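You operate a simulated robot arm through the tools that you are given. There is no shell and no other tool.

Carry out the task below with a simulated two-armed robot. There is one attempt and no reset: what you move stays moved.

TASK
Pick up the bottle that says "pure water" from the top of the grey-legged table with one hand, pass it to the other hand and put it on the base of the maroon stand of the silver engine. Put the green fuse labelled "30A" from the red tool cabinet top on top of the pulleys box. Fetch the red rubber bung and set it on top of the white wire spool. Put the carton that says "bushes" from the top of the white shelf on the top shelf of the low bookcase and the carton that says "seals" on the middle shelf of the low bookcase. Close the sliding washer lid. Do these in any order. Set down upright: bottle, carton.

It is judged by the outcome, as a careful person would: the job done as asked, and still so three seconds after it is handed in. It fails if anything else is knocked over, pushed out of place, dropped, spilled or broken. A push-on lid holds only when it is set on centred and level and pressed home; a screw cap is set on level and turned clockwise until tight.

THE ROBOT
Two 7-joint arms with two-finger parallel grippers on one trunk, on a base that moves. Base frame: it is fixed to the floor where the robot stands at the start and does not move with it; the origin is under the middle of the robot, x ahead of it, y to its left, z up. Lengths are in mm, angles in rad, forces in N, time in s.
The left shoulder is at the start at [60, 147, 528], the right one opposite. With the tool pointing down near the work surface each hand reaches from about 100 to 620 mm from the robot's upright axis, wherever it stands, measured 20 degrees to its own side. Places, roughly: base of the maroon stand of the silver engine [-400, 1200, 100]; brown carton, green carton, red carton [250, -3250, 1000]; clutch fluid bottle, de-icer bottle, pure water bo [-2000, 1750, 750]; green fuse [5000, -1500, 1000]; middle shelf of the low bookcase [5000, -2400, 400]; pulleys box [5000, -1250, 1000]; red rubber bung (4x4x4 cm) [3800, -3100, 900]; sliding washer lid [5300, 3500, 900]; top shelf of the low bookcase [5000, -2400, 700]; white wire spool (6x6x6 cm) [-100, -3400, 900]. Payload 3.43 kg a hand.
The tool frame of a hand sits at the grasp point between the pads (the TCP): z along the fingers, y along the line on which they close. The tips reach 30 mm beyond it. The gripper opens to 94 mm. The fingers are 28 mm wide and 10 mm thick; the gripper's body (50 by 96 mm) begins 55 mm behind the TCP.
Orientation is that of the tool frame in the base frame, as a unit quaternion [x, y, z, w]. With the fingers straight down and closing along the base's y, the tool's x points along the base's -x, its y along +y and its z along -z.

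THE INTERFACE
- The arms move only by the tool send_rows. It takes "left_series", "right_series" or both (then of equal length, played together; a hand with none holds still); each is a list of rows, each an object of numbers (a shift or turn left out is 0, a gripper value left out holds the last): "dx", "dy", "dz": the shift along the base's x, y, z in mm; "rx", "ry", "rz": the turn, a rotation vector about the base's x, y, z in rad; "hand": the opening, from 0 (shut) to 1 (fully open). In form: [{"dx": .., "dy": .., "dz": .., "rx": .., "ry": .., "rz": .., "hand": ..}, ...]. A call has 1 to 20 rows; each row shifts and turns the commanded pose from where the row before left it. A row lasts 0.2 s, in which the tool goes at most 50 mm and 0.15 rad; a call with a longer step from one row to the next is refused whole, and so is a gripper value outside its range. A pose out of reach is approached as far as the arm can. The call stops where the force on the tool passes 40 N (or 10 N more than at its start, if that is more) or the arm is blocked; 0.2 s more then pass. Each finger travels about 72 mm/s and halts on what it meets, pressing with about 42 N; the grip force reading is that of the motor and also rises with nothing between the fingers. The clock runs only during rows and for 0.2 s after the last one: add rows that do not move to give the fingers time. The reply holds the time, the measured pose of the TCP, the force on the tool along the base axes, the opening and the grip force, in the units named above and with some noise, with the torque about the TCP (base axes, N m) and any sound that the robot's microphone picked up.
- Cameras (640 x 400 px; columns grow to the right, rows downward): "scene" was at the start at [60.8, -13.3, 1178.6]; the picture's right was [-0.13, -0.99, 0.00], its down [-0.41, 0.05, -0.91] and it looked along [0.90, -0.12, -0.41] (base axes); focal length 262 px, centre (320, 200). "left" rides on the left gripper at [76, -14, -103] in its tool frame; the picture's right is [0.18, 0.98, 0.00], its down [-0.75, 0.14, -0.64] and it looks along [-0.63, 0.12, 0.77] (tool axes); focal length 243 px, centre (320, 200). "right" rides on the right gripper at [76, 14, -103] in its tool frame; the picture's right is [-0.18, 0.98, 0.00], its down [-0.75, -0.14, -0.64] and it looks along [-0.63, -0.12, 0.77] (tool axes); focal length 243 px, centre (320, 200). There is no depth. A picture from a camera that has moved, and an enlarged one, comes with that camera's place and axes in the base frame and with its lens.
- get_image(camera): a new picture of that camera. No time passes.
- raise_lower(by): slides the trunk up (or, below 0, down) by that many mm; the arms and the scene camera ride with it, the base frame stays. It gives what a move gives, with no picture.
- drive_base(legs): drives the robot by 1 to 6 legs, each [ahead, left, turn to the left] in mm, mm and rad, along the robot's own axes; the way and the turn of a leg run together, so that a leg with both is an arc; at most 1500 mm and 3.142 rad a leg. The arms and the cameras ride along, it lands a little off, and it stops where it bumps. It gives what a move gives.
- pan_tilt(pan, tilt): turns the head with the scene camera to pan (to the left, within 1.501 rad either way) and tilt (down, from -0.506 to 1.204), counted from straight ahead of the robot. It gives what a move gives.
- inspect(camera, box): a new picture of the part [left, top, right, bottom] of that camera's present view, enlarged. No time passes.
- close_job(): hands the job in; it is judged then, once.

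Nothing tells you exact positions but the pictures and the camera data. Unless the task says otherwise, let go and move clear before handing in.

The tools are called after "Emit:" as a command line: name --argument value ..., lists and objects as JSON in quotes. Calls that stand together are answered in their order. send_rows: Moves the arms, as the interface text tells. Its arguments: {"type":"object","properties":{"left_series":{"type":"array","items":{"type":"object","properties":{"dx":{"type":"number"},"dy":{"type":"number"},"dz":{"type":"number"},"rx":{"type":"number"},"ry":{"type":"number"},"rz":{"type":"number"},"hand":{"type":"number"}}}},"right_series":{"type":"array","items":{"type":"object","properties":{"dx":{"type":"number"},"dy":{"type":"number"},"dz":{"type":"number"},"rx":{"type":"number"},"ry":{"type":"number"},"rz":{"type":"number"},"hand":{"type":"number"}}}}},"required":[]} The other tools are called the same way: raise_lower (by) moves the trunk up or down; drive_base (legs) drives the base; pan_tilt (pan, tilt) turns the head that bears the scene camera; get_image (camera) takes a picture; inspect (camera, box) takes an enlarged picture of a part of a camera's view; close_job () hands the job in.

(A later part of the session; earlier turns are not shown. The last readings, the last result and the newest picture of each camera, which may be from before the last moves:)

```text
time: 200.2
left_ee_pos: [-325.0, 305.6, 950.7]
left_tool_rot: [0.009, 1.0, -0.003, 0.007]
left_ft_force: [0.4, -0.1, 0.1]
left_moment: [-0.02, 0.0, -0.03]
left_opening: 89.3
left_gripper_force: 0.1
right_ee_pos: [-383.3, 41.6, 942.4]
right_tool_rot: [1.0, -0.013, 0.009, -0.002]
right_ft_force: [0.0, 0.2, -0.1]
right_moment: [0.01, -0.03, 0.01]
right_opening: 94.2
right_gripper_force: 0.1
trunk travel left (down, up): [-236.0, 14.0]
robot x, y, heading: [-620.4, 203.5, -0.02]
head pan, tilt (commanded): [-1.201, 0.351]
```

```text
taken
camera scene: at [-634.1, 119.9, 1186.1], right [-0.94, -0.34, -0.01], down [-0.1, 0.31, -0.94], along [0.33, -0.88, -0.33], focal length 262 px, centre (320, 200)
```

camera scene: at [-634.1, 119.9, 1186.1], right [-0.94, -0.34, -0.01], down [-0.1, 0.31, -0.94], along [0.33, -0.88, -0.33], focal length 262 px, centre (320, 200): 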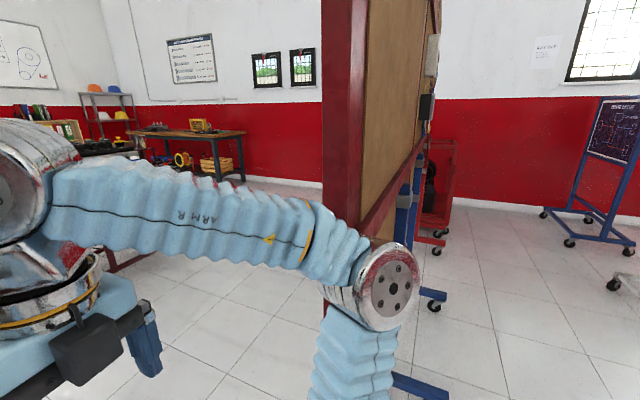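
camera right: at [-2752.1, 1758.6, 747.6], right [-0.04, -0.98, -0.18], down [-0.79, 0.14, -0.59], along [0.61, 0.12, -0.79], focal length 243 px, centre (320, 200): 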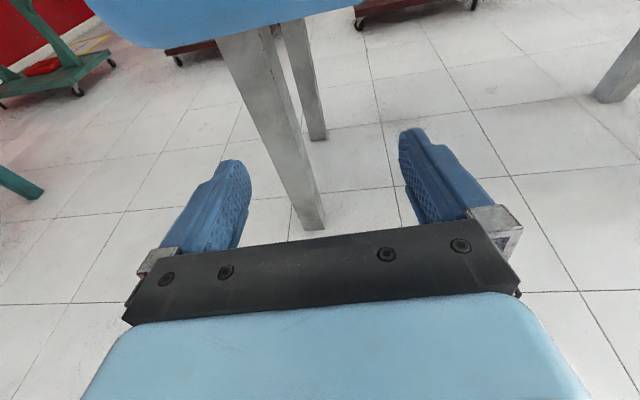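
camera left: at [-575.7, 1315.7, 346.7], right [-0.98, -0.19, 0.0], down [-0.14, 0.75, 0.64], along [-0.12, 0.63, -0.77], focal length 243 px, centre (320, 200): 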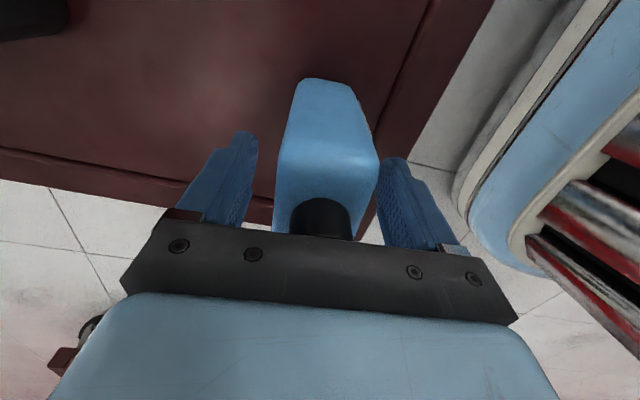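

The robot was blocked: my right elbow stuck out and touched the yellow board's end post. I'll back off and extend the right arm so the elbow tucks in.

Emit:
drive_base --legs '[[-150, 0, 0]]'

Emit:
pan_tilt --pan -0.9 --tilt 0.5

Emit:
get_image --camera "scene"

```text
time: 201.6
left_ee_pos: [-462.9, 304.1, 948.1]
left_tool_rot: [0.007, 1.0, 0.0, -0.001]
left_ft_force: [0.2, -0.2, -0.5]
left_moment: [0.02, 0.02, -0.02]
left_opening: 89.3
left_gripper_force: 0.1
right_ee_pos: [-519.3, 39.2, 938.4]
right_tool_rot: [1.0, -0.01, 0.002, -0.007]
right_ft_force: [0.0, 0.1, 0.5]
right_moment: [-0.01, -0.01, 0.02]
right_opening: 94.0
right_gripper_force: 0.1
trunk travel left (down, up): [-236.0, 14.0]
robot x, y, heading: [-769.9, 202.8, -0.019]
head pan, tilt (commanded): [-1.201, 0.351]
```

```text
time: 202.4
left_ee_pos: [-463.3, 304.5, 948.8]
left_tool_rot: [0.007, 1.0, 0.0, 0.0]
left_ft_force: [0.4, 0.2, 0.3]
left_moment: [0.01, 0.02, 0.0]
left_opening: 89.4
left_gripper_force: 0.1
right_ee_pos: [-519.5, 38.2, 939.5]
right_tool_rot: [1.0, -0.01, 0.002, -0.007]
right_ft_force: [-0.3, -1.0, 0.0]
right_moment: [0.0, 0.01, 0.01]
right_opening: 94.0
right_gripper_force: 0.1
trunk travel left (down, up): [-236.0, 14.0]
robot x, y, heading: [-766.7, 201.9, -0.019]
head pan, tilt (commanded): [-0.901, 0.499]
```

```text
taken
camera scene: at [-744.8, 128.5, 1171.7], right [-0.79, -0.61, 0.0], down [-0.29, 0.38, -0.88], along [0.53, -0.7, -0.48], focal length 262 px, centre (320, 200)
```

scene: 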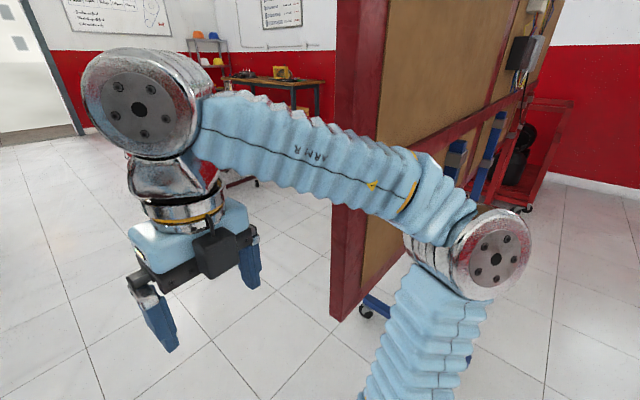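

Emit:
send_rows --right_series '[{"dx": 20, "dz": 6, "rz": 0.15}, {"dx": 20, "dz": 6, "rz": 0.15}, {"dx": 20, "dz": 6, "rz": 0.15}, {"dx": 20, "dz": 6, "rz": 0.15}, {"dx": 15, "dz": 6, "rz": 0.15}, {"rz": 0.15}, {"rz": 0.15}, {"rz": 0.15}, {"rz": 0.15}, {"rz": 0.15}, {"rz": 0.15}, {"rz": 0.15}, {"rz": 0.15}, {"rz": 0.15}, {"rz": 0.15}, {"rz": 0.15}, {"rz": 0.15}, {"rz": 0.15}, {"rz": 0.15}, {"rz": 0.15}]'

Emit:
pan_tilt --pan -1.2 --tilt 0.6

Emit:
get_image --camera "scene"

Emit:
pan_tilt --pan 1.2 --tilt 0.6

Emit:
get_image --camera "scene"

```text
time: 206.6
left_ee_pos: [-462.7, 304.5, 947.4]
left_tool_rot: [0.007, 1.0, 0.0, -0.001]
left_ft_force: [-0.1, 0.7, -0.9]
left_moment: [-0.01, 0.03, 0.0]
left_opening: 89.5
left_gripper_force: 0.1
right_ee_pos: [-424.6, 39.1, 968.6]
right_tool_rot: [0.081, 0.997, -0.007, -0.002]
right_ft_force: [-0.6, 0.5, -0.5]
right_moment: [0.03, -0.02, -0.01]
right_opening: 94.1
right_gripper_force: 0.1
trunk travel left (down, up): [-236.0, 14.0]
robot x, y, heading: [-769.4, 201.9, -0.014]
head pan, tilt (commanded): [-0.901, 0.499]
```

```text
time: 207.4
left_ee_pos: [-463.1, 305.3, 947.5]
left_tool_rot: [0.007, 1.0, 0.0, 0.0]
left_ft_force: [-0.2, 0.4, -0.4]
left_moment: [0.02, -0.02, 0.02]
left_opening: 89.4
left_gripper_force: 0.0
right_ee_pos: [-425.1, 38.5, 967.7]
right_tool_rot: [0.082, 0.997, -0.007, -0.002]
right_ft_force: [-0.1, 0.7, -1.0]
right_moment: [0.0, -0.01, -0.02]
right_opening: 93.8
right_gripper_force: 0.0
trunk travel left (down, up): [-236.0, 14.0]
robot x, y, heading: [-770.2, 199.8, -0.016]
head pan, tilt (commanded): [-1.201, 0.6]
```

```text
taken
camera scene: at [-769.4, 117.8, 1162.6], right [-0.94, -0.35, 0.0], down [-0.2, 0.53, -0.83], along [0.29, -0.77, -0.56], focal length 262 px, centre (320, 200)
```

scene: 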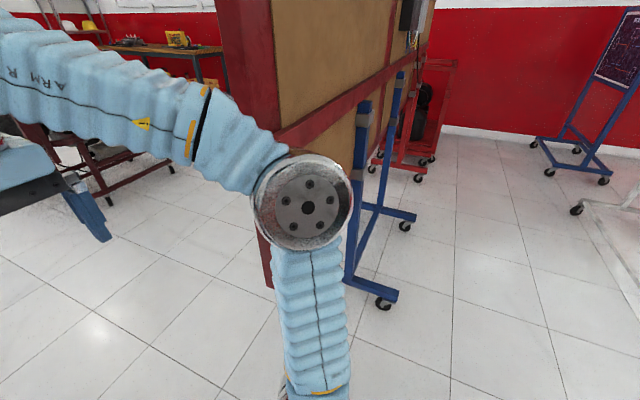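

```text
time: 209.6
left_ee_pos: [-463.2, 304.5, 948.9]
left_tool_rot: [0.008, 1.0, 0.0, -0.001]
left_ft_force: [-0.4, 0.1, 1.0]
left_moment: [0.02, 0.02, -0.01]
left_opening: 89.4
left_gripper_force: 0.0
right_ee_pos: [-426.2, 37.8, 968.0]
right_tool_rot: [0.082, 0.997, -0.007, -0.002]
right_ft_force: [0.0, -1.8, -0.1]
right_moment: [0.02, 0.0, -0.04]
right_opening: 94.1
right_gripper_force: 0.0
trunk travel left (down, up): [-236.0, 14.0]
robot x, y, heading: [-771.6, 199.9, -0.015]
head pan, tilt (commanded): [1.201, 0.6]
```

```text
taken
camera scene: at [-766.8, 282.6, 1162.6], right [0.93, -0.38, 0.0], down [-0.21, -0.52, -0.83], along [0.31, 0.76, -0.56], focal length 262 px, centre (320, 200)
```

scene: 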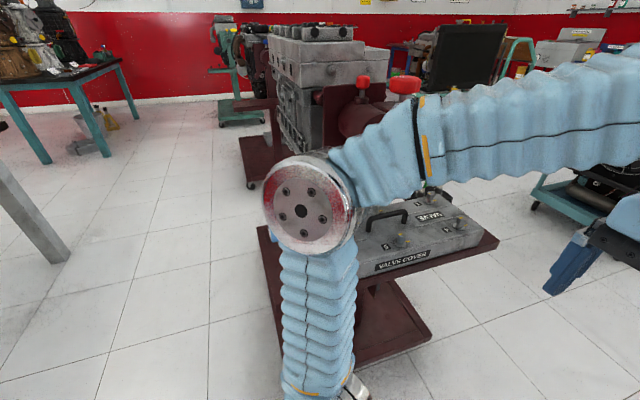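

Emit:
drive_base --legs '[[0, 5, 0.016], [500, 0, 0], [450, 0, 0]]'

Emit:
pan_tilt --pan -1.4 --tilt 0.4

Emit:
get_image --camera "scene"

```text
time: 215.2
left_ee_pos: [492.3, 315.2, 948.4]
left_tool_rot: [-0.001, 1.0, 0.0, 0.0]
left_ft_force: [-0.4, 0.6, 0.2]
left_moment: [-0.02, 0.02, -0.03]
left_opening: 89.5
left_gripper_force: 0.0
right_ee_pos: [535.5, 49.4, 967.9]
right_tool_rot: [0.074, 0.997, -0.007, -0.002]
right_ft_force: [-0.4, -0.8, 0.7]
right_moment: [-0.03, 0.02, -0.03]
right_opening: 94.1
right_gripper_force: 0.0
trunk travel left (down, up): [-236.0, 14.0]
robot x, y, heading: [189.7, 205.1, -0.006]
head pan, tilt (commanded): [1.201, 0.6]
```

```text
time: 217.6
left_ee_pos: [493.5, 314.4, 947.7]
left_tool_rot: [-0.001, 1.0, 0.0, -0.001]
left_ft_force: [0.3, -0.6, 0.2]
left_moment: [-0.02, 0.01, 0.01]
left_opening: 89.3
left_gripper_force: 0.0
right_ee_pos: [534.9, 49.7, 967.2]
right_tool_rot: [0.074, 0.997, -0.007, -0.002]
right_ft_force: [0.7, 0.2, -0.3]
right_moment: [-0.02, 0.0, 0.01]
right_opening: 94.1
right_gripper_force: 0.1
trunk travel left (down, up): [-236.0, 14.0]
robot x, y, heading: [186.7, 208.7, -0.001]
head pan, tilt (commanded): [-1.4, 0.4]
```

```text
taken
camera scene: at [173.2, 114.9, 1180.8], right [-0.99, -0.17, 0.0], down [-0.07, 0.38, -0.92], along [0.16, -0.91, -0.39], focal length 262 px, centre (320, 200)
```

scene: 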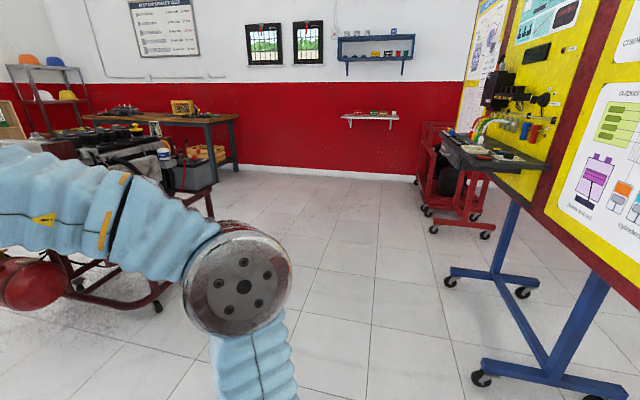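

Emit:
drive_base --legs '[[0, -1200, 0]]'

Emit:
pan_tilt --pan -0.5 --tilt 0.4

Emit:
get_image --camera "scene"

Emit:
pan_tilt --pan -1.2 --tilt 0.4

Emit:
get_image --camera "scene"

```text
time: 223.6
left_ee_pos: [497.1, -872.1, 948.4]
left_tool_rot: [-0.007, 1.0, 0.001, -0.001]
left_ft_force: [-0.9, 0.4, 0.8]
left_moment: [0.01, 0.0, -0.01]
left_opening: 89.4
left_gripper_force: 0.0
right_ee_pos: [543.2, -1137.1, 967.5]
right_tool_rot: [0.069, 0.998, -0.006, -0.002]
right_ft_force: [-0.1, -0.5, -0.6]
right_moment: [0.01, 0.0, 0.01]
right_opening: 94.2
right_gripper_force: 0.0
trunk travel left (down, up): [-236.0, 14.0]
robot x, y, heading: [193.8, -986.0, 0.013]
head pan, tilt (commanded): [-1.4, 0.4]
```

```text
time: 224.8
left_ee_pos: [497.1, -873.2, 948.3]
left_tool_rot: [-0.006, 1.0, -0.001, -0.001]
left_ft_force: [-0.6, -0.6, 0.0]
left_moment: [0.02, -0.02, -0.04]
left_opening: 89.2
left_gripper_force: 0.1
right_ee_pos: [542.9, -1136.5, 968.1]
right_tool_rot: [0.069, 0.998, -0.006, -0.002]
right_ft_force: [0.2, -0.6, -0.8]
right_moment: [-0.01, 0.07, -0.02]
right_opening: 94.0
right_gripper_force: 0.1
trunk travel left (down, up): [-236.0, 14.0]
robot x, y, heading: [194.2, -982.7, 0.008]
head pan, tilt (commanded): [-0.499, 0.4]
```

```text
taken
camera scene: at [245.1, -1028.1, 1180.8], right [-0.47, -0.88, 0.0], down [-0.34, 0.18, -0.92], along [0.81, -0.43, -0.39], focal length 262 px, centre (320, 200)
```

scene: 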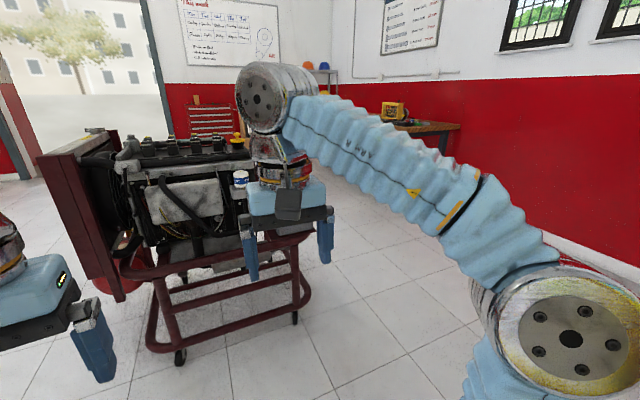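

```text
time: 225.9
left_ee_pos: [495.7, -872.5, 948.2]
left_tool_rot: [-0.006, 1.0, 0.0, 0.0]
left_ft_force: [-0.7, -0.3, 0.2]
left_moment: [0.0, -0.01, -0.01]
left_opening: 89.6
left_gripper_force: 0.0
right_ee_pos: [543.7, -1137.0, 968.8]
right_tool_rot: [0.069, 0.998, -0.006, -0.001]
right_ft_force: [-0.6, 0.2, 0.9]
right_moment: [0.0, -0.02, -0.01]
right_opening: 94.1
right_gripper_force: 0.1
trunk travel left (down, up): [-236.0, 14.0]
robot x, y, heading: [195.0, -983.1, 0.011]
head pan, tilt (commanded): [-1.201, 0.4]
```

```text
taken
camera scene: at [197.7, -1070.5, 1180.8], right [-0.93, -0.37, 0.0], down [-0.14, 0.36, -0.92], along [0.34, -0.86, -0.39], focal length 262 px, centre (320, 200)
```

scene: 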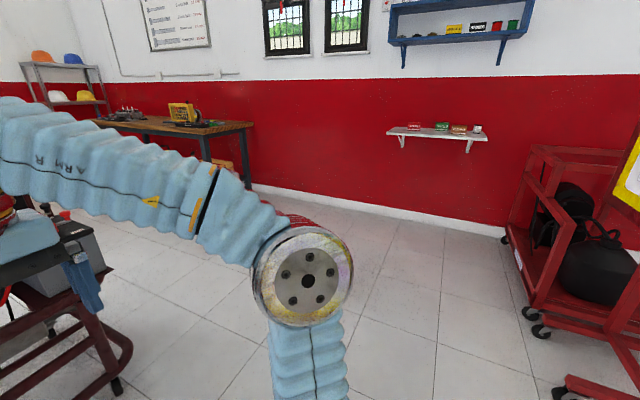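

Emit:
inspect --camera "scene" --box '[370, 100, 510, 170]'

Emit:
inspect --camera "scene" --box '[20, 40, 260, 190]'

```text
4.57 times, centred on (440, 135) of scene
camera zoom: at [197.7, -1070.5, 1180.8], right [-0.93, -0.37, 0.0], down [-0.14, 0.36, -0.92], along [0.34, -0.86, -0.39], focal length 1196 px, centre (-229, 497)
```

zoom: 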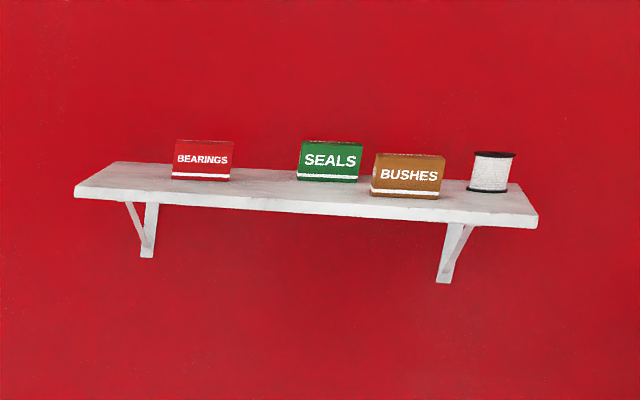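

```text
2.67 times, centred on (140, 115) of scene
camera zoom: at [197.7, -1070.5, 1180.8], right [-0.93, -0.37, 0.0], down [-0.14, 0.36, -0.92], along [0.34, -0.86, -0.39], focal length 697 px, centre (800, 427)
```

zoom: 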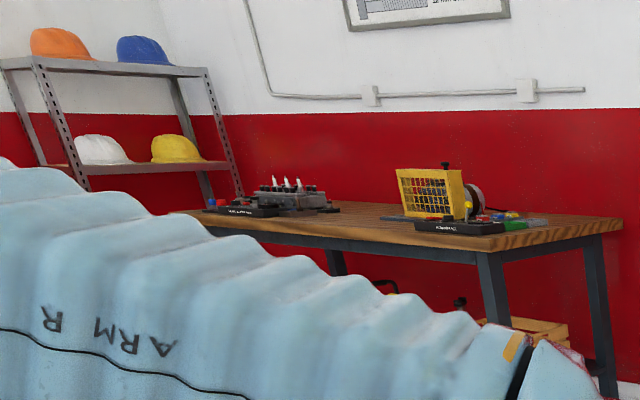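

Emit:
drive_base --legs '[[0, -1110, 0]]'

Emit:
pan_tilt --pan 0.0 --tilt 0.35

Emit:
get_image --camera "scene"

Emit:
pan_tilt --pan -0.7 --tilt 0.35

Emit:
get_image --camera "scene"

```text
time: 231.6
left_ee_pos: [513.8, -1976.5, 947.7]
left_tool_rot: [-0.012, 1.0, 0.0, -0.001]
left_ft_force: [0.5, 0.4, 0.6]
left_moment: [-0.03, 0.03, 0.01]
left_opening: 89.3
left_gripper_force: 0.1
right_ee_pos: [562.1, -2240.6, 967.6]
right_tool_rot: [0.062, 0.998, -0.007, -0.003]
right_ft_force: [0.9, -0.5, 0.1]
right_moment: [0.0, -0.03, -0.04]
right_opening: 94.2
right_gripper_force: 0.1
trunk travel left (down, up): [-236.0, 14.0]
robot x, y, heading: [214.4, -2093.8, 0.026]
head pan, tilt (commanded): [-1.201, 0.4]
```

```text
time: 233.0
left_ee_pos: [514.4, -1976.5, 948.2]
left_tool_rot: [-0.012, 1.0, 0.0, -0.001]
left_ft_force: [0.9, 0.4, -0.6]
left_moment: [-0.04, 0.02, 0.01]
left_opening: 89.4
left_gripper_force: 0.2
right_ee_pos: [563.0, -2240.7, 968.9]
right_tool_rot: [0.063, 0.998, -0.006, -0.003]
right_ft_force: [-0.4, 0.2, 0.7]
right_moment: [0.0, -0.03, -0.02]
right_opening: 94.0
right_gripper_force: 0.1
trunk travel left (down, up): [-236.0, 14.0]
robot x, y, heading: [211.3, -2088.0, 0.024]
head pan, tilt (commanded): [0.0, 0.351]
```

```text
taken
camera scene: at [274.3, -2090.6, 1185.4], right [0.02, -1.0, 0.0], down [-0.34, -0.01, -0.94], along [0.94, 0.02, -0.34], focal length 262 px, centre (320, 200)
```

scene: 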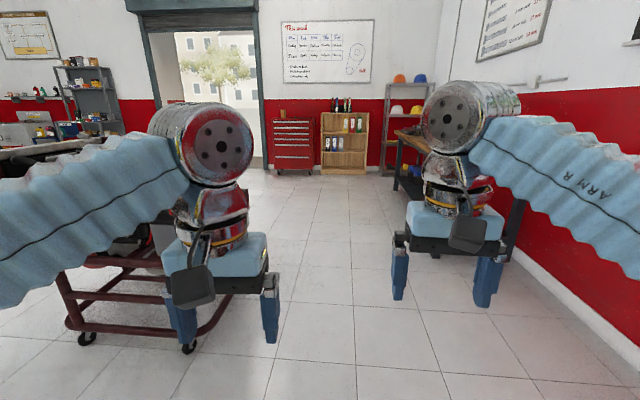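

```text
time: 234.0
left_ee_pos: [514.2, -1976.3, 948.5]
left_tool_rot: [-0.012, 1.0, 0.001, -0.001]
left_ft_force: [-0.4, 0.1, 0.8]
left_moment: [-0.04, 0.01, -0.04]
left_opening: 89.5
left_gripper_force: 0.2
right_ee_pos: [561.9, -2239.6, 968.7]
right_tool_rot: [0.061, 0.998, -0.008, -0.002]
right_ft_force: [0.0, -0.5, 0.3]
right_moment: [0.0, 0.01, 0.0]
right_opening: 94.0
right_gripper_force: 0.1
trunk travel left (down, up): [-236.0, 14.0]
robot x, y, heading: [212.3, -2091.6, 0.023]
head pan, tilt (commanded): [-0.7, 0.351]
```

```text
taken
camera scene: at [253.8, -2150.9, 1185.4], right [-0.63, -0.78, 0.0], down [-0.27, 0.22, -0.94], along [0.73, -0.59, -0.34], focal length 262 px, centre (320, 200)
```

scene: 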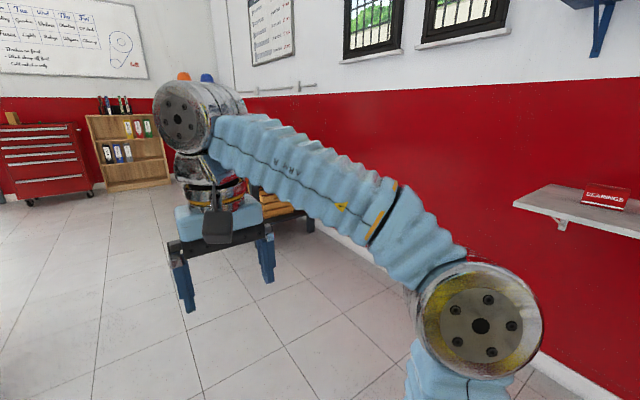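

Emit:
drive_base --legs '[[0, 0, -0.024], [1500, 0, 0]]'

Emit:
pan_tilt --pan -0.6 --tilt 0.35

Emit:
get_image --camera "scene"

Emit:
pan_tilt --pan 0.2 --tilt 0.35

Emit:
get_image --camera "scene"

```text
time: 241.8
left_ee_pos: [2009.2, -1995.4, 948.3]
left_tool_rot: [0.004, 1.0, 0.0, -0.001]
left_ft_force: [-0.6, 0.3, 0.2]
left_moment: [0.0, -0.01, -0.01]
left_opening: 89.4
left_gripper_force: 0.1
right_ee_pos: [2049.4, -2260.5, 967.8]
right_tool_rot: [0.079, 0.997, -0.006, -0.003]
right_ft_force: [0.6, -1.1, 0.3]
right_moment: [-0.02, -0.01, -0.02]
right_opening: 93.8
right_gripper_force: 0.1
trunk travel left (down, up): [-236.0, 14.0]
robot x, y, heading: [1704.5, -2101.1, -0.01]
head pan, tilt (commanded): [-0.7, 0.351]
```

```text
time: 242.4
left_ee_pos: [2009.7, -1994.8, 947.3]
left_tool_rot: [0.004, 1.0, 0.0, -0.001]
left_ft_force: [-0.1, 0.1, 0.3]
left_moment: [-0.01, -0.01, 0.0]
left_opening: 89.6
left_gripper_force: 0.1
right_ee_pos: [2049.1, -2260.6, 967.7]
right_tool_rot: [0.078, 0.997, -0.007, -0.003]
right_ft_force: [0.3, -0.5, -0.5]
right_moment: [0.03, 0.0, 0.03]
right_opening: 94.0
right_gripper_force: 0.0
trunk travel left (down, up): [-236.0, 14.0]
robot x, y, heading: [1702.7, -2097.5, -0.01]
head pan, tilt (commanded): [-0.6, 0.351]
```

```text
taken
camera scene: at [1749.4, -2154.0, 1185.4], right [-0.57, -0.82, 0.0], down [-0.28, 0.2, -0.94], along [0.77, -0.54, -0.34], focal length 262 px, centre (320, 200)
```

scene: 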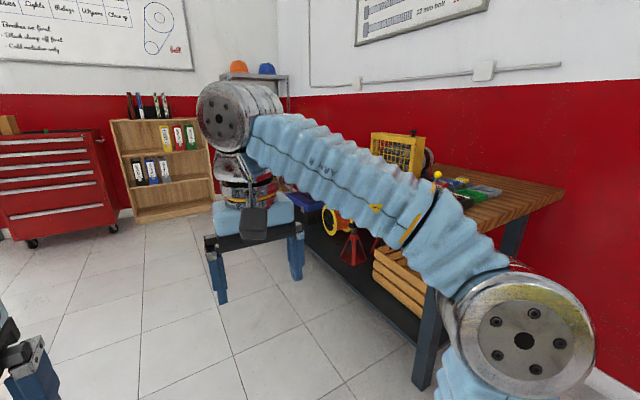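

```text
time: 243.6
left_ee_pos: [2009.7, -1995.3, 947.7]
left_tool_rot: [0.005, 1.0, 0.0, -0.001]
left_ft_force: [0.3, -0.1, -0.4]
left_moment: [-0.03, 0.03, 0.0]
left_opening: 89.3
left_gripper_force: 0.1
right_ee_pos: [2048.9, -2261.8, 967.1]
right_tool_rot: [0.078, 0.997, -0.006, -0.001]
right_ft_force: [-0.1, 0.0, -0.4]
right_moment: [0.0, 0.02, -0.01]
right_opening: 94.1
right_gripper_force: 0.0
trunk travel left (down, up): [-236.0, 14.0]
robot x, y, heading: [1701.8, -2097.1, -0.015]
head pan, tilt (commanded): [0.201, 0.351]
```

```text
taken
camera scene: at [1764.6, -2083.0, 1185.4], right [0.19, -0.98, 0.0], down [-0.34, -0.06, -0.94], along [0.92, 0.18, -0.34], focal length 262 px, centre (320, 200)
```

scene: 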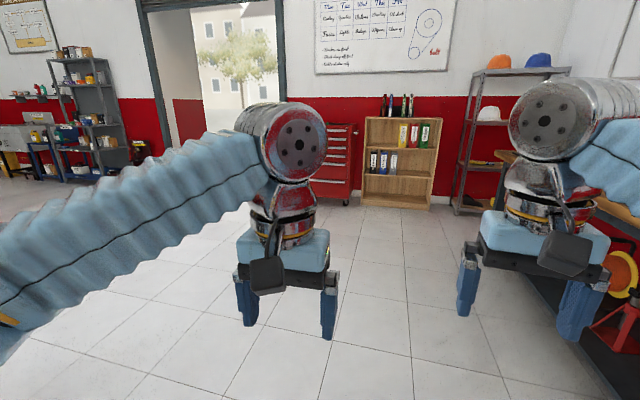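

Emit:
drive_base --legs '[[1450, 0, 0.015]]'

Emit:
drive_base --legs '[[450, 0, 0], [0, 0, -1.57]]'

Emit:
pan_tilt --pan 0.0 --tilt 0.45

Emit:
get_image --camera "scene"

```text
time: 250.8
left_ee_pos: [3471.8, -2004.4, 948.9]
left_tool_rot: [0.001, 1.0, 0.0, -0.001]
left_ft_force: [-0.6, -0.2, -0.1]
left_moment: [0.02, -0.02, 0.0]
left_opening: 89.5
left_gripper_force: 0.0
right_ee_pos: [3512.0, -2270.2, 967.4]
right_tool_rot: [0.076, 0.997, -0.006, -0.003]
right_ft_force: [-0.6, 0.0, 0.4]
right_moment: [0.03, 0.02, 0.01]
right_opening: 93.7
right_gripper_force: 0.0
trunk travel left (down, up): [-236.0, 14.0]
robot x, y, heading: [3167.3, -2105.4, -0.007]
head pan, tilt (commanded): [0.201, 0.351]
```

```text
time: 257.4
left_ee_pos: [3724.8, -2417.5, 947.3]
left_tool_rot: [0.707, 0.707, 0.001, 0.0]
left_ft_force: [0.1, 0.4, 0.5]
left_moment: [-0.02, -0.02, -0.04]
left_opening: 89.3
left_gripper_force: 0.0
right_ee_pos: [3460.3, -2460.4, 967.9]
right_tool_rot: [0.758, 0.653, -0.003, -0.006]
right_ft_force: [-0.3, 0.7, 1.0]
right_moment: [0.03, -0.01, -0.02]
right_opening: 93.9
right_gripper_force: 0.1
trunk travel left (down, up): [-236.0, 14.0]
robot x, y, heading: [3617.0, -2110.3, -1.567]
head pan, tilt (commanded): [0.201, 0.351]
```

```text
time: 258.1
left_ee_pos: [3725.4, -2418.0, 947.8]
left_tool_rot: [0.707, 0.707, 0.0, -0.001]
left_ft_force: [0.1, 0.2, 0.1]
left_moment: [0.04, 0.01, -0.01]
left_opening: 89.5
left_gripper_force: 0.1
right_ee_pos: [3459.1, -2461.5, 969.1]
right_tool_rot: [0.758, 0.653, -0.003, -0.006]
right_ft_force: [0.0, -0.9, 0.5]
right_moment: [-0.04, 0.0, 0.03]
right_opening: 94.0
right_gripper_force: 0.0
trunk travel left (down, up): [-236.0, 14.0]
robot x, y, heading: [3620.6, -2112.3, -1.575]
head pan, tilt (commanded): [0.0, 0.45]
```

```text
taken
camera scene: at [3617.1, -2176.1, 1176.2], right [-1.0, 0.0, 0.0], down [0.0, 0.43, -0.9], along [0.0, -0.9, -0.43], focal length 262 px, centre (320, 200)
```

scene: 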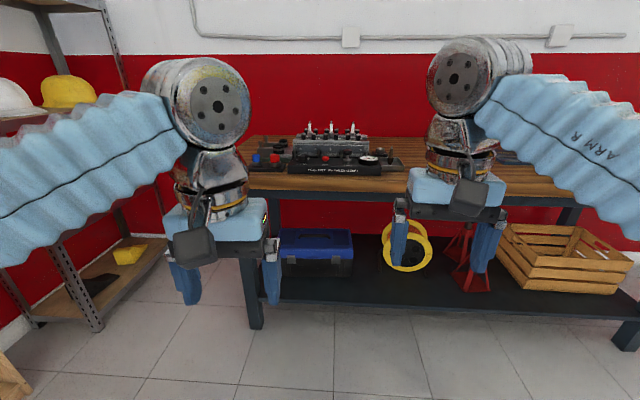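

Emit:
inspect --camera "scene" --box '[230, 110, 430, 210]'

```text
3.20 times, centred on (330, 160) of scene
camera zoom: at [3617.1, -2176.1, 1176.2], right [-1.0, 0.0, 0.0], down [0.0, 0.43, -0.9], along [0.0, -0.9, -0.43], focal length 837 px, centre (288, 328)
```

zoom: 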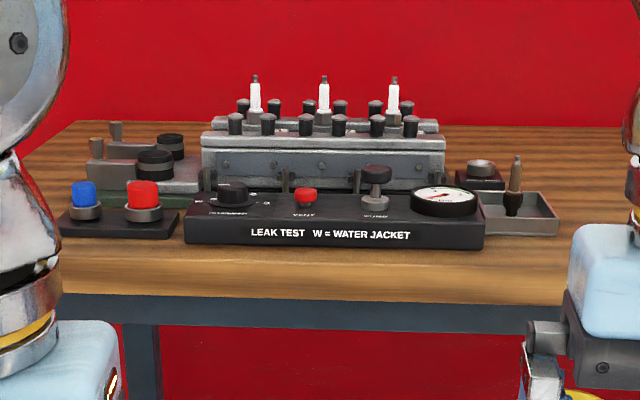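

Emit:
drive_base --legs '[[400, 0, 0]]'

Emit:
get_image --camera "left"

Emit:
pan_tilt --pan 0.2 --tilt 0.6

Emit:
get_image --camera "scene"

```text
time: 260.6
left_ee_pos: [3723.1, -2818.6, 948.4]
left_tool_rot: [0.709, 0.706, 0.001, -0.001]
left_ft_force: [0.5, 0.7, -0.9]
left_moment: [-0.01, -0.01, 0.01]
left_opening: 89.5
left_gripper_force: 0.1
right_ee_pos: [3457.9, -2857.9, 968.1]
right_tool_rot: [0.759, 0.651, -0.004, -0.007]
right_ft_force: [0.1, 0.5, -0.3]
right_moment: [-0.03, -0.01, 0.03]
right_opening: 93.9
right_gripper_force: 0.0
trunk travel left (down, up): [-236.0, 14.0]
robot x, y, heading: [3612.3, -2513.3, -1.575]
head pan, tilt (commanded): [0.0, 0.45]
```

```text
taken
camera left: at [3708.5, -2743.0, 1051.9], right [0.98, 0.18, 0.0], down [0.14, -0.76, 0.64], along [0.12, -0.63, -0.77], focal length 243 px, centre (320, 200)
```

left: 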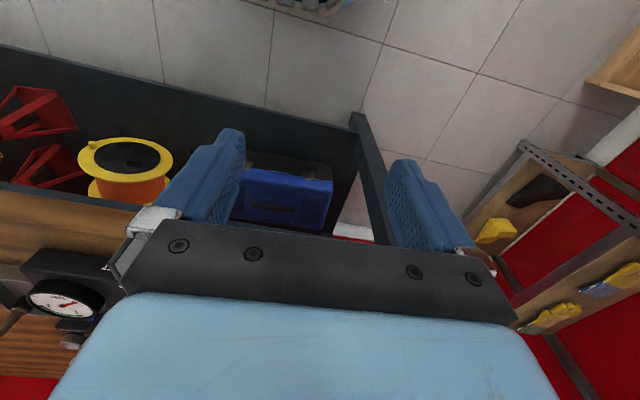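

```text
time: 261.3
left_ee_pos: [3723.5, -2816.9, 948.2]
left_tool_rot: [0.709, 0.706, 0.0, -0.001]
left_ft_force: [-0.3, -0.4, 0.6]
left_moment: [0.01, -0.01, 0.01]
left_opening: 89.4
left_gripper_force: 0.0
right_ee_pos: [3458.4, -2859.1, 968.2]
right_tool_rot: [0.759, 0.651, -0.003, -0.007]
right_ft_force: [0.6, 0.6, 0.0]
right_moment: [-0.02, 0.0, 0.02]
right_opening: 94.0
right_gripper_force: 0.1
trunk travel left (down, up): [-236.0, 14.0]
robot x, y, heading: [3617.4, -2516.4, -1.581]
head pan, tilt (commanded): [0.201, 0.6]
```

```text
taken
camera scene: at [3633.3, -2570.1, 1162.6], right [-0.98, -0.19, 0.0], down [-0.11, 0.55, -0.83], along [0.16, -0.81, -0.56], focal length 262 px, centre (320, 200)
```

scene: 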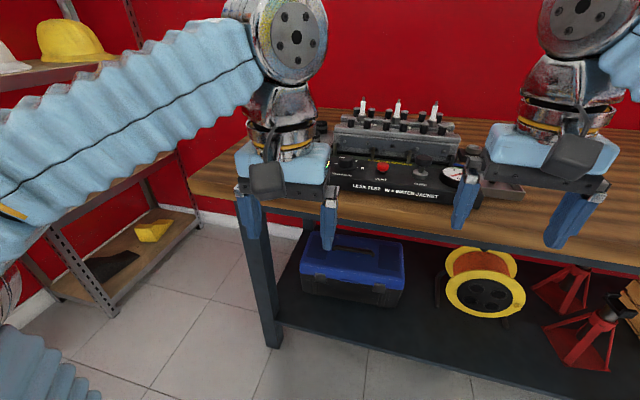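

Emit:
send_rows --right_series '[{"dy": 25}, {"dy": 25}, {"dy": 25}, {"dy": 25}, {}]'

Emit:
drive_base --legs '[[140, 0, 0]]'

Emit:
send_rows --left_series '[{"dx": 10, "dy": -5, "dz": 10}, {"dx": 10, "dy": -10, "dz": 10}, {"dx": 10, "dy": -10, "dz": 10}, {"dx": 10, "dy": -10}, {"dx": 10, "dy": -10}, {}]'

Emit:
get_image --camera "left"

```text
time: 262.5
left_ee_pos: [3722.2, -2816.2, 947.0]
left_tool_rot: [0.708, 0.706, 0.001, -0.001]
left_ft_force: [-0.6, -0.2, -0.1]
left_moment: [0.0, -0.04, -0.02]
left_opening: 89.4
left_gripper_force: 0.0
right_ee_pos: [3458.1, -2761.8, 955.0]
right_tool_rot: [0.758, 0.652, -0.004, -0.004]
right_ft_force: [0.1, 1.0, -0.2]
right_moment: [0.0, -0.03, 0.0]
right_opening: 93.9
right_gripper_force: 0.1
right hand out of reach, approached as far as the arm can: row 3, 4
trunk travel left (down, up): [-236.0, 14.0]
robot x, y, heading: [3616.2, -2512.9, -1.574]
head pan, tilt (commanded): [0.201, 0.6]
```

```text
time: 263.8
left_ee_pos: [3723.0, -2957.7, 947.8]
left_tool_rot: [0.709, 0.705, 0.0, -0.001]
left_ft_force: [-0.9, 0.5, 0.5]
left_moment: [0.02, 0.0, 0.01]
left_opening: 89.0
left_gripper_force: 0.1
right_ee_pos: [3457.5, -2902.5, 955.1]
right_tool_rot: [0.758, 0.652, -0.004, -0.005]
right_ft_force: [-0.5, 0.0, -0.2]
right_moment: [0.0, -0.02, -0.01]
right_opening: 94.2
right_gripper_force: 0.1
trunk travel left (down, up): [-236.0, 14.0]
robot x, y, heading: [3617.1, -2654.3, -1.573]
head pan, tilt (commanded): [0.201, 0.6]
```

```text
time: 265.2
left_ee_pos: [3768.3, -3001.6, 974.4]
left_tool_rot: [0.708, 0.706, 0.0, -0.001]
left_ft_force: [-0.5, 0.2, 0.0]
left_moment: [0.04, 0.03, 0.04]
left_opening: 89.5
left_gripper_force: 0.0
left hand out of reach, approached as far as the arm can: row 3
right_ee_pos: [3457.1, -2903.3, 954.4]
right_tool_rot: [0.759, 0.651, -0.004, -0.005]
right_ft_force: [0.2, -0.3, -0.3]
right_moment: [-0.01, -0.02, -0.05]
right_opening: 93.6
right_gripper_force: 0.0
trunk travel left (down, up): [-236.0, 14.0]
robot x, y, heading: [3616.8, -2651.3, -1.578]
head pan, tilt (commanded): [0.201, 0.6]
```

```text
taken
camera left: at [3754.4, -2927.5, 1077.7], right [0.98, 0.18, 0.0], down [0.14, -0.76, 0.64], along [0.12, -0.63, -0.77], focal length 243 px, centre (320, 200)
```

left: 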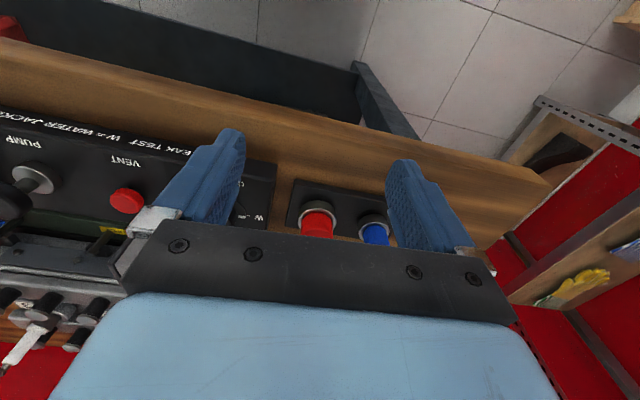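

Emit:
send_rows --left_series '[{"hand": 0.6, "dx": 6, "dy": -20}, {"dx": 6, "dy": -20, "dz": -4}, {"dx": 6, "dy": -20, "dz": -4}, {"dy": -20, "dz": -4}, {"dy": -20, "dz": -4}, {"dy": -7, "dz": -4}, {}]'

Emit:
get_image --camera "left"

```text
time: 266.8
left_ee_pos: [3786.8, -3108.0, 953.6]
left_tool_rot: [0.708, 0.706, 0.0, 0.0]
left_ft_force: [0.4, -1.0, 0.4]
left_moment: [0.01, 0.03, 0.0]
left_opening: 56.5
left_gripper_force: 0.0
right_ee_pos: [3457.8, -2903.8, 954.3]
right_tool_rot: [0.758, 0.652, -0.004, -0.005]
right_ft_force: [0.5, 1.0, -0.8]
right_moment: [-0.02, 0.02, -0.02]
right_opening: 93.9
right_gripper_force: 0.1
trunk travel left (down, up): [-236.0, 14.0]
robot x, y, heading: [3615.8, -2656.7, -1.578]
head pan, tilt (commanded): [0.201, 0.6]
```

```text
taken
camera left: at [3772.5, -3034.0, 1057.6], right [0.98, 0.18, 0.0], down [0.14, -0.76, 0.64], along [0.12, -0.63, -0.77], focal length 243 px, centre (320, 200)
```

left: 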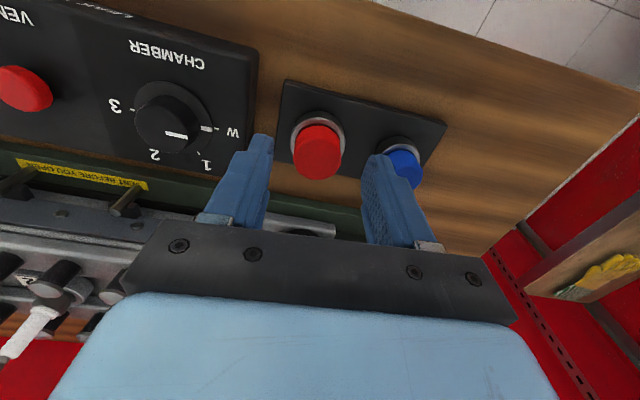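

Emit:
send_rows --left_series '[{"hand": 0.5, "dy": -4}, {}, {"dz": -10}, {"dz": -10}, {"dz": -8}, {"dz": -4}, {}]'

Emit:
get_image --camera "left"

```text
time: 268.4
left_ee_pos: [3786.0, -3112.2, 921.7]
left_tool_rot: [0.708, 0.706, 0.001, 0.0]
left_ft_force: [-0.3, 0.6, 0.1]
left_moment: [0.02, 0.0, -0.02]
left_opening: 47.1
left_gripper_force: 0.0
right_ee_pos: [3458.1, -2903.9, 955.5]
right_tool_rot: [0.759, 0.651, -0.004, -0.005]
right_ft_force: [0.0, -0.5, -0.2]
right_moment: [-0.01, 0.02, -0.01]
right_opening: 94.1
right_gripper_force: 0.1
trunk travel left (down, up): [-236.0, 14.0]
robot x, y, heading: [3619.4, -2657.3, -1.577]
head pan, tilt (commanded): [0.201, 0.6]
```

```text
taken
camera left: at [3772.1, -3038.4, 1025.6], right [0.98, 0.18, 0.0], down [0.14, -0.76, 0.64], along [0.12, -0.63, -0.77], focal length 243 px, centre (320, 200)
```

left: 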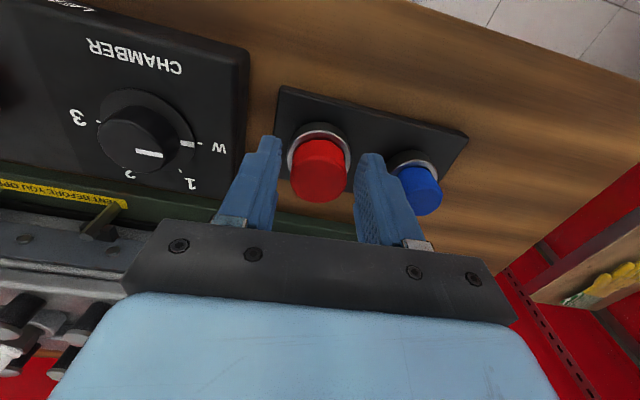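

Emit:
send_rows --left_series '[{"dz": -3}, {"hand": 0.3}, {"hand": 0.0}, {"hand": 0}, {"hand": 0}]'

Emit:
get_image --camera "left"

```text
time: 269.6
left_ee_pos: [3786.8, -3112.0, 920.4]
left_tool_rot: [0.708, 0.706, 0.0, 0.0]
left_ft_force: [5.4, -2.5, 7.8]
left_moment: [-0.2, -0.25, 0.08]
left_opening: 32.6
left_gripper_force: 42.1
right_ee_pos: [3458.0, -2902.7, 954.7]
right_tool_rot: [0.759, 0.651, -0.004, -0.005]
right_ft_force: [0.7, -0.3, 0.6]
right_moment: [0.01, 0.01, 0.03]
right_opening: 93.8
right_gripper_force: 0.0
trunk travel left (down, up): [-236.0, 14.0]
robot x, y, heading: [3614.9, -2651.3, -1.576]
head pan, tilt (commanded): [0.201, 0.6]
```

```text
taken
camera left: at [3772.8, -3038.2, 1023.1], right [0.98, 0.18, 0.0], down [0.14, -0.75, 0.64], along [0.12, -0.63, -0.77], focal length 243 px, centre (320, 200)
```

left: 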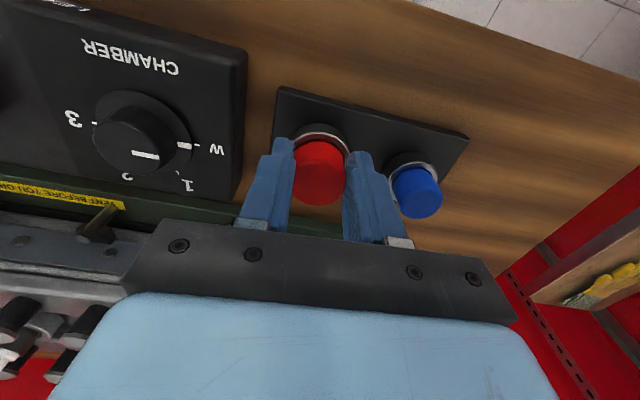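

Emit:
send_rows --left_series '[{"dz": 3}, {"dz": 5}, {"dz": 8}, {"dz": 10}, {"dz": 14}, {}]'

Emit:
get_image --camera "left"

```text
time: 271.0
left_ee_pos: [3786.1, -3113.6, 958.9]
left_tool_rot: [0.708, 0.706, 0.001, -0.001]
left_ft_force: [0.5, -0.4, 0.4]
left_moment: [-0.01, 0.01, -0.02]
left_opening: 33.8
left_gripper_force: 41.5
right_ee_pos: [3458.3, -2903.9, 955.4]
right_tool_rot: [0.758, 0.652, -0.004, -0.005]
right_ft_force: [0.0, 0.0, -0.5]
right_moment: [0.02, -0.02, 0.0]
right_opening: 94.1
right_gripper_force: 0.1
trunk travel left (down, up): [-236.0, 14.0]
robot x, y, heading: [3616.6, -2647.9, -1.576]
head pan, tilt (commanded): [0.201, 0.6]
```

```text
taken
camera left: at [3772.0, -3038.2, 1062.4], right [0.98, 0.18, 0.0], down [0.14, -0.76, 0.64], along [0.12, -0.63, -0.77], focal length 243 px, centre (320, 200)
```

left: 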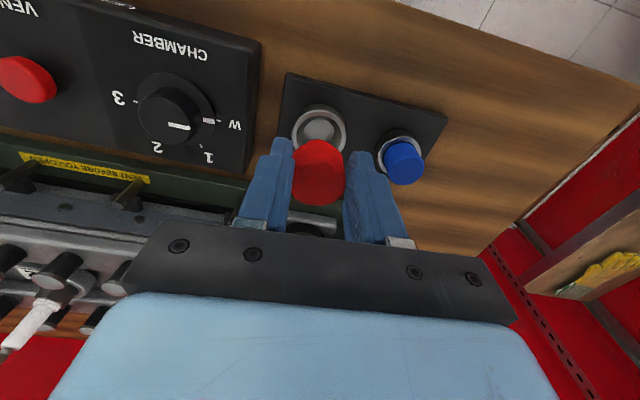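

Emit:
send_rows --left_series '[{"dy": 20, "dz": 8}, {"dy": 20, "dz": 4}, {"dy": 20}, {"dy": 20}, {"dy": 20}, {"dy": 20}, {}]'

Emit:
drive_base --legs '[[-550, 0, 0]]'

Emit:
drive_base --legs '[[0, -1500, 0], [0, -1500, 0]]'

Emit:
pan_tilt --pan -0.3 --tilt 0.4

Emit:
get_image --camera "scene"

```text
time: 272.6
left_ee_pos: [3785.5, -2992.1, 969.6]
left_tool_rot: [0.708, 0.706, 0.001, -0.001]
left_ft_force: [0.1, 0.0, -0.1]
left_moment: [0.0, 0.02, 0.03]
left_opening: 33.7
left_gripper_force: 41.5
right_ee_pos: [3458.2, -2903.8, 954.8]
right_tool_rot: [0.759, 0.651, -0.004, -0.005]
right_ft_force: [-0.8, 0.2, 0.6]
right_moment: [0.0, 0.04, -0.01]
right_opening: 94.1
right_gripper_force: 0.1
trunk travel left (down, up): [-236.0, 14.0]
robot x, y, heading: [3620.7, -2653.5, -1.57]
head pan, tilt (commanded): [0.201, 0.6]
```

```text
time: 275.8
left_ee_pos: [3790.4, -2442.6, 970.3]
left_tool_rot: [0.709, 0.705, 0.001, -0.001]
left_ft_force: [-0.4, 0.3, 0.5]
left_moment: [0.02, -0.01, -0.01]
left_opening: 33.8
left_gripper_force: 41.8
right_ee_pos: [3460.6, -2351.8, 954.3]
right_tool_rot: [0.759, 0.651, -0.004, -0.005]
right_ft_force: [0.5, 0.9, -0.3]
right_moment: [-0.01, -0.02, 0.0]
right_opening: 93.9
right_gripper_force: 0.0
trunk travel left (down, up): [-236.0, 14.0]
robot x, y, heading: [3619.4, -2100.8, -1.575]
head pan, tilt (commanded): [0.201, 0.6]
```

```text
time: 290.2
left_ee_pos: [803.4, -2437.5, 970.3]
left_tool_rot: [0.703, 0.711, 0.001, -0.001]
left_ft_force: [0.5, 0.1, 0.4]
left_moment: [-0.01, 0.03, 0.03]
left_opening: 33.8
left_gripper_force: 42.2
right_ee_pos: [472.4, -2354.2, 954.3]
right_tool_rot: [0.753, 0.658, -0.004, -0.005]
right_ft_force: [-0.5, 0.4, -0.2]
right_moment: [0.01, 0.0, 0.01]
right_opening: 94.0
right_gripper_force: 0.0
trunk travel left (down, up): [-236.0, 14.0]
robot x, y, heading: [629.1, -2101.1, -1.558]
head pan, tilt (commanded): [0.201, 0.6]
```

```text
time: 291.2
left_ee_pos: [802.3, -2437.0, 970.2]
left_tool_rot: [0.702, 0.713, 0.001, -0.001]
left_ft_force: [0.2, -0.1, -0.9]
left_moment: [-0.01, 0.0, 0.0]
left_opening: 33.7
left_gripper_force: 42.4
right_ee_pos: [472.8, -2353.4, 953.9]
right_tool_rot: [0.753, 0.658, -0.003, -0.005]
right_ft_force: [0.9, 0.0, 0.4]
right_moment: [0.01, 0.02, 0.04]
right_opening: 93.9
right_gripper_force: 0.1
trunk travel left (down, up): [-236.0, 14.0]
robot x, y, heading: [627.3, -2099.8, -1.562]
head pan, tilt (commanded): [-0.3, 0.4]
```

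```text
taken
camera scene: at [599.2, -2160.5, 1180.8], right [-0.96, 0.28, 0.0], down [0.11, 0.37, -0.92], along [-0.26, -0.88, -0.39], focal length 262 px, centre (320, 200)
```

scene: 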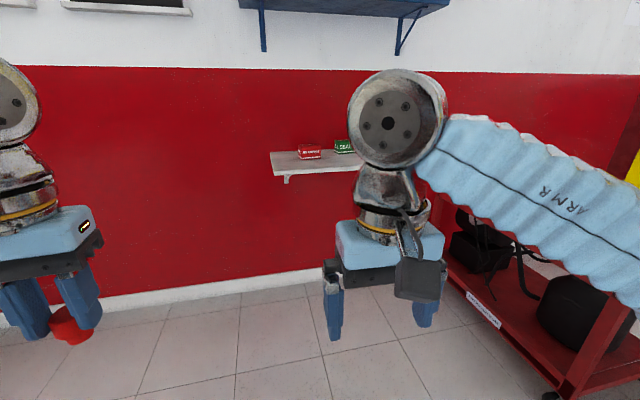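

Emit:
drive_base --legs '[[300, -480, 0]]'

Emit:
pan_tilt --pan 0.0 --tilt 0.45

Emit:
get_image --camera "scene"

Emit:
inspect --camera "scene" --box '[160, 90, 480, 230]'

```text
time: 294.4
left_ee_pos: [321.0, -2739.5, 970.2]
left_tool_rot: [0.702, 0.712, 0.001, -0.001]
left_ft_force: [-0.4, 0.6, -1.1]
left_moment: [0.01, -0.01, 0.0]
left_opening: 33.6
left_gripper_force: 41.8
right_ee_pos: [-8.4, -2658.1, 954.4]
right_tool_rot: [0.753, 0.658, -0.004, -0.004]
right_ft_force: [-1.3, 0.5, 0.3]
right_moment: [0.0, -0.01, -0.03]
right_opening: 94.0
right_gripper_force: 0.0
trunk travel left (down, up): [-236.0, 14.0]
robot x, y, heading: [142.6, -2405.6, -1.557]
head pan, tilt (commanded): [-0.3, 0.4]
```

```text
time: 295.2
left_ee_pos: [321.1, -2743.1, 969.1]
left_tool_rot: [0.702, 0.712, 0.001, -0.001]
left_ft_force: [-0.3, 0.8, -0.2]
left_moment: [0.0, -0.01, 0.03]
left_opening: 33.7
left_gripper_force: 42.4
right_ee_pos: [-8.5, -2658.5, 954.6]
right_tool_rot: [0.753, 0.658, -0.004, -0.005]
right_ft_force: [0.5, -0.1, -1.1]
right_moment: [-0.01, 0.01, 0.04]
right_opening: 94.1
right_gripper_force: 0.0
trunk travel left (down, up): [-236.0, 14.0]
robot x, y, heading: [143.4, -2406.2, -1.552]
head pan, tilt (commanded): [0.0, 0.45]
```

```text
taken
camera scene: at [144.5, -2468.2, 1176.2], right [-1.0, -0.01, 0.0], down [0.0, 0.44, -0.9], along [0.01, -0.9, -0.44], focal length 262 px, centre (320, 200)
```

scene: 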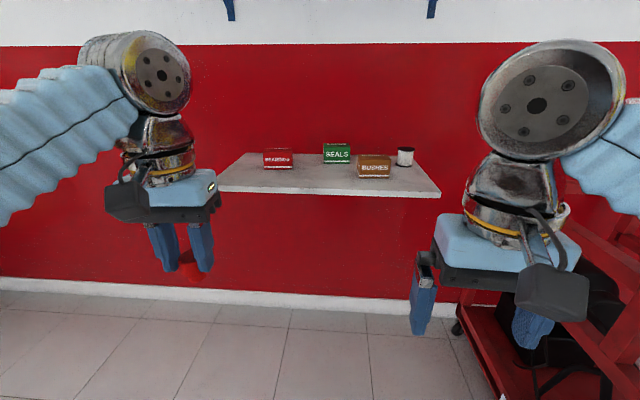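

```text
2.00 times, centred on (320, 160) of scene
camera zoom: at [144.5, -2468.2, 1176.2], right [-1.0, -0.01, 0.0], down [0.0, 0.44, -0.9], along [0.01, -0.9, -0.44], focal length 523 px, centre (320, 280)
```

zoom: 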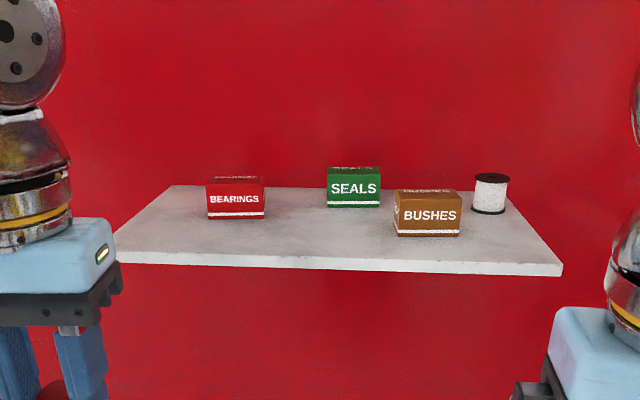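

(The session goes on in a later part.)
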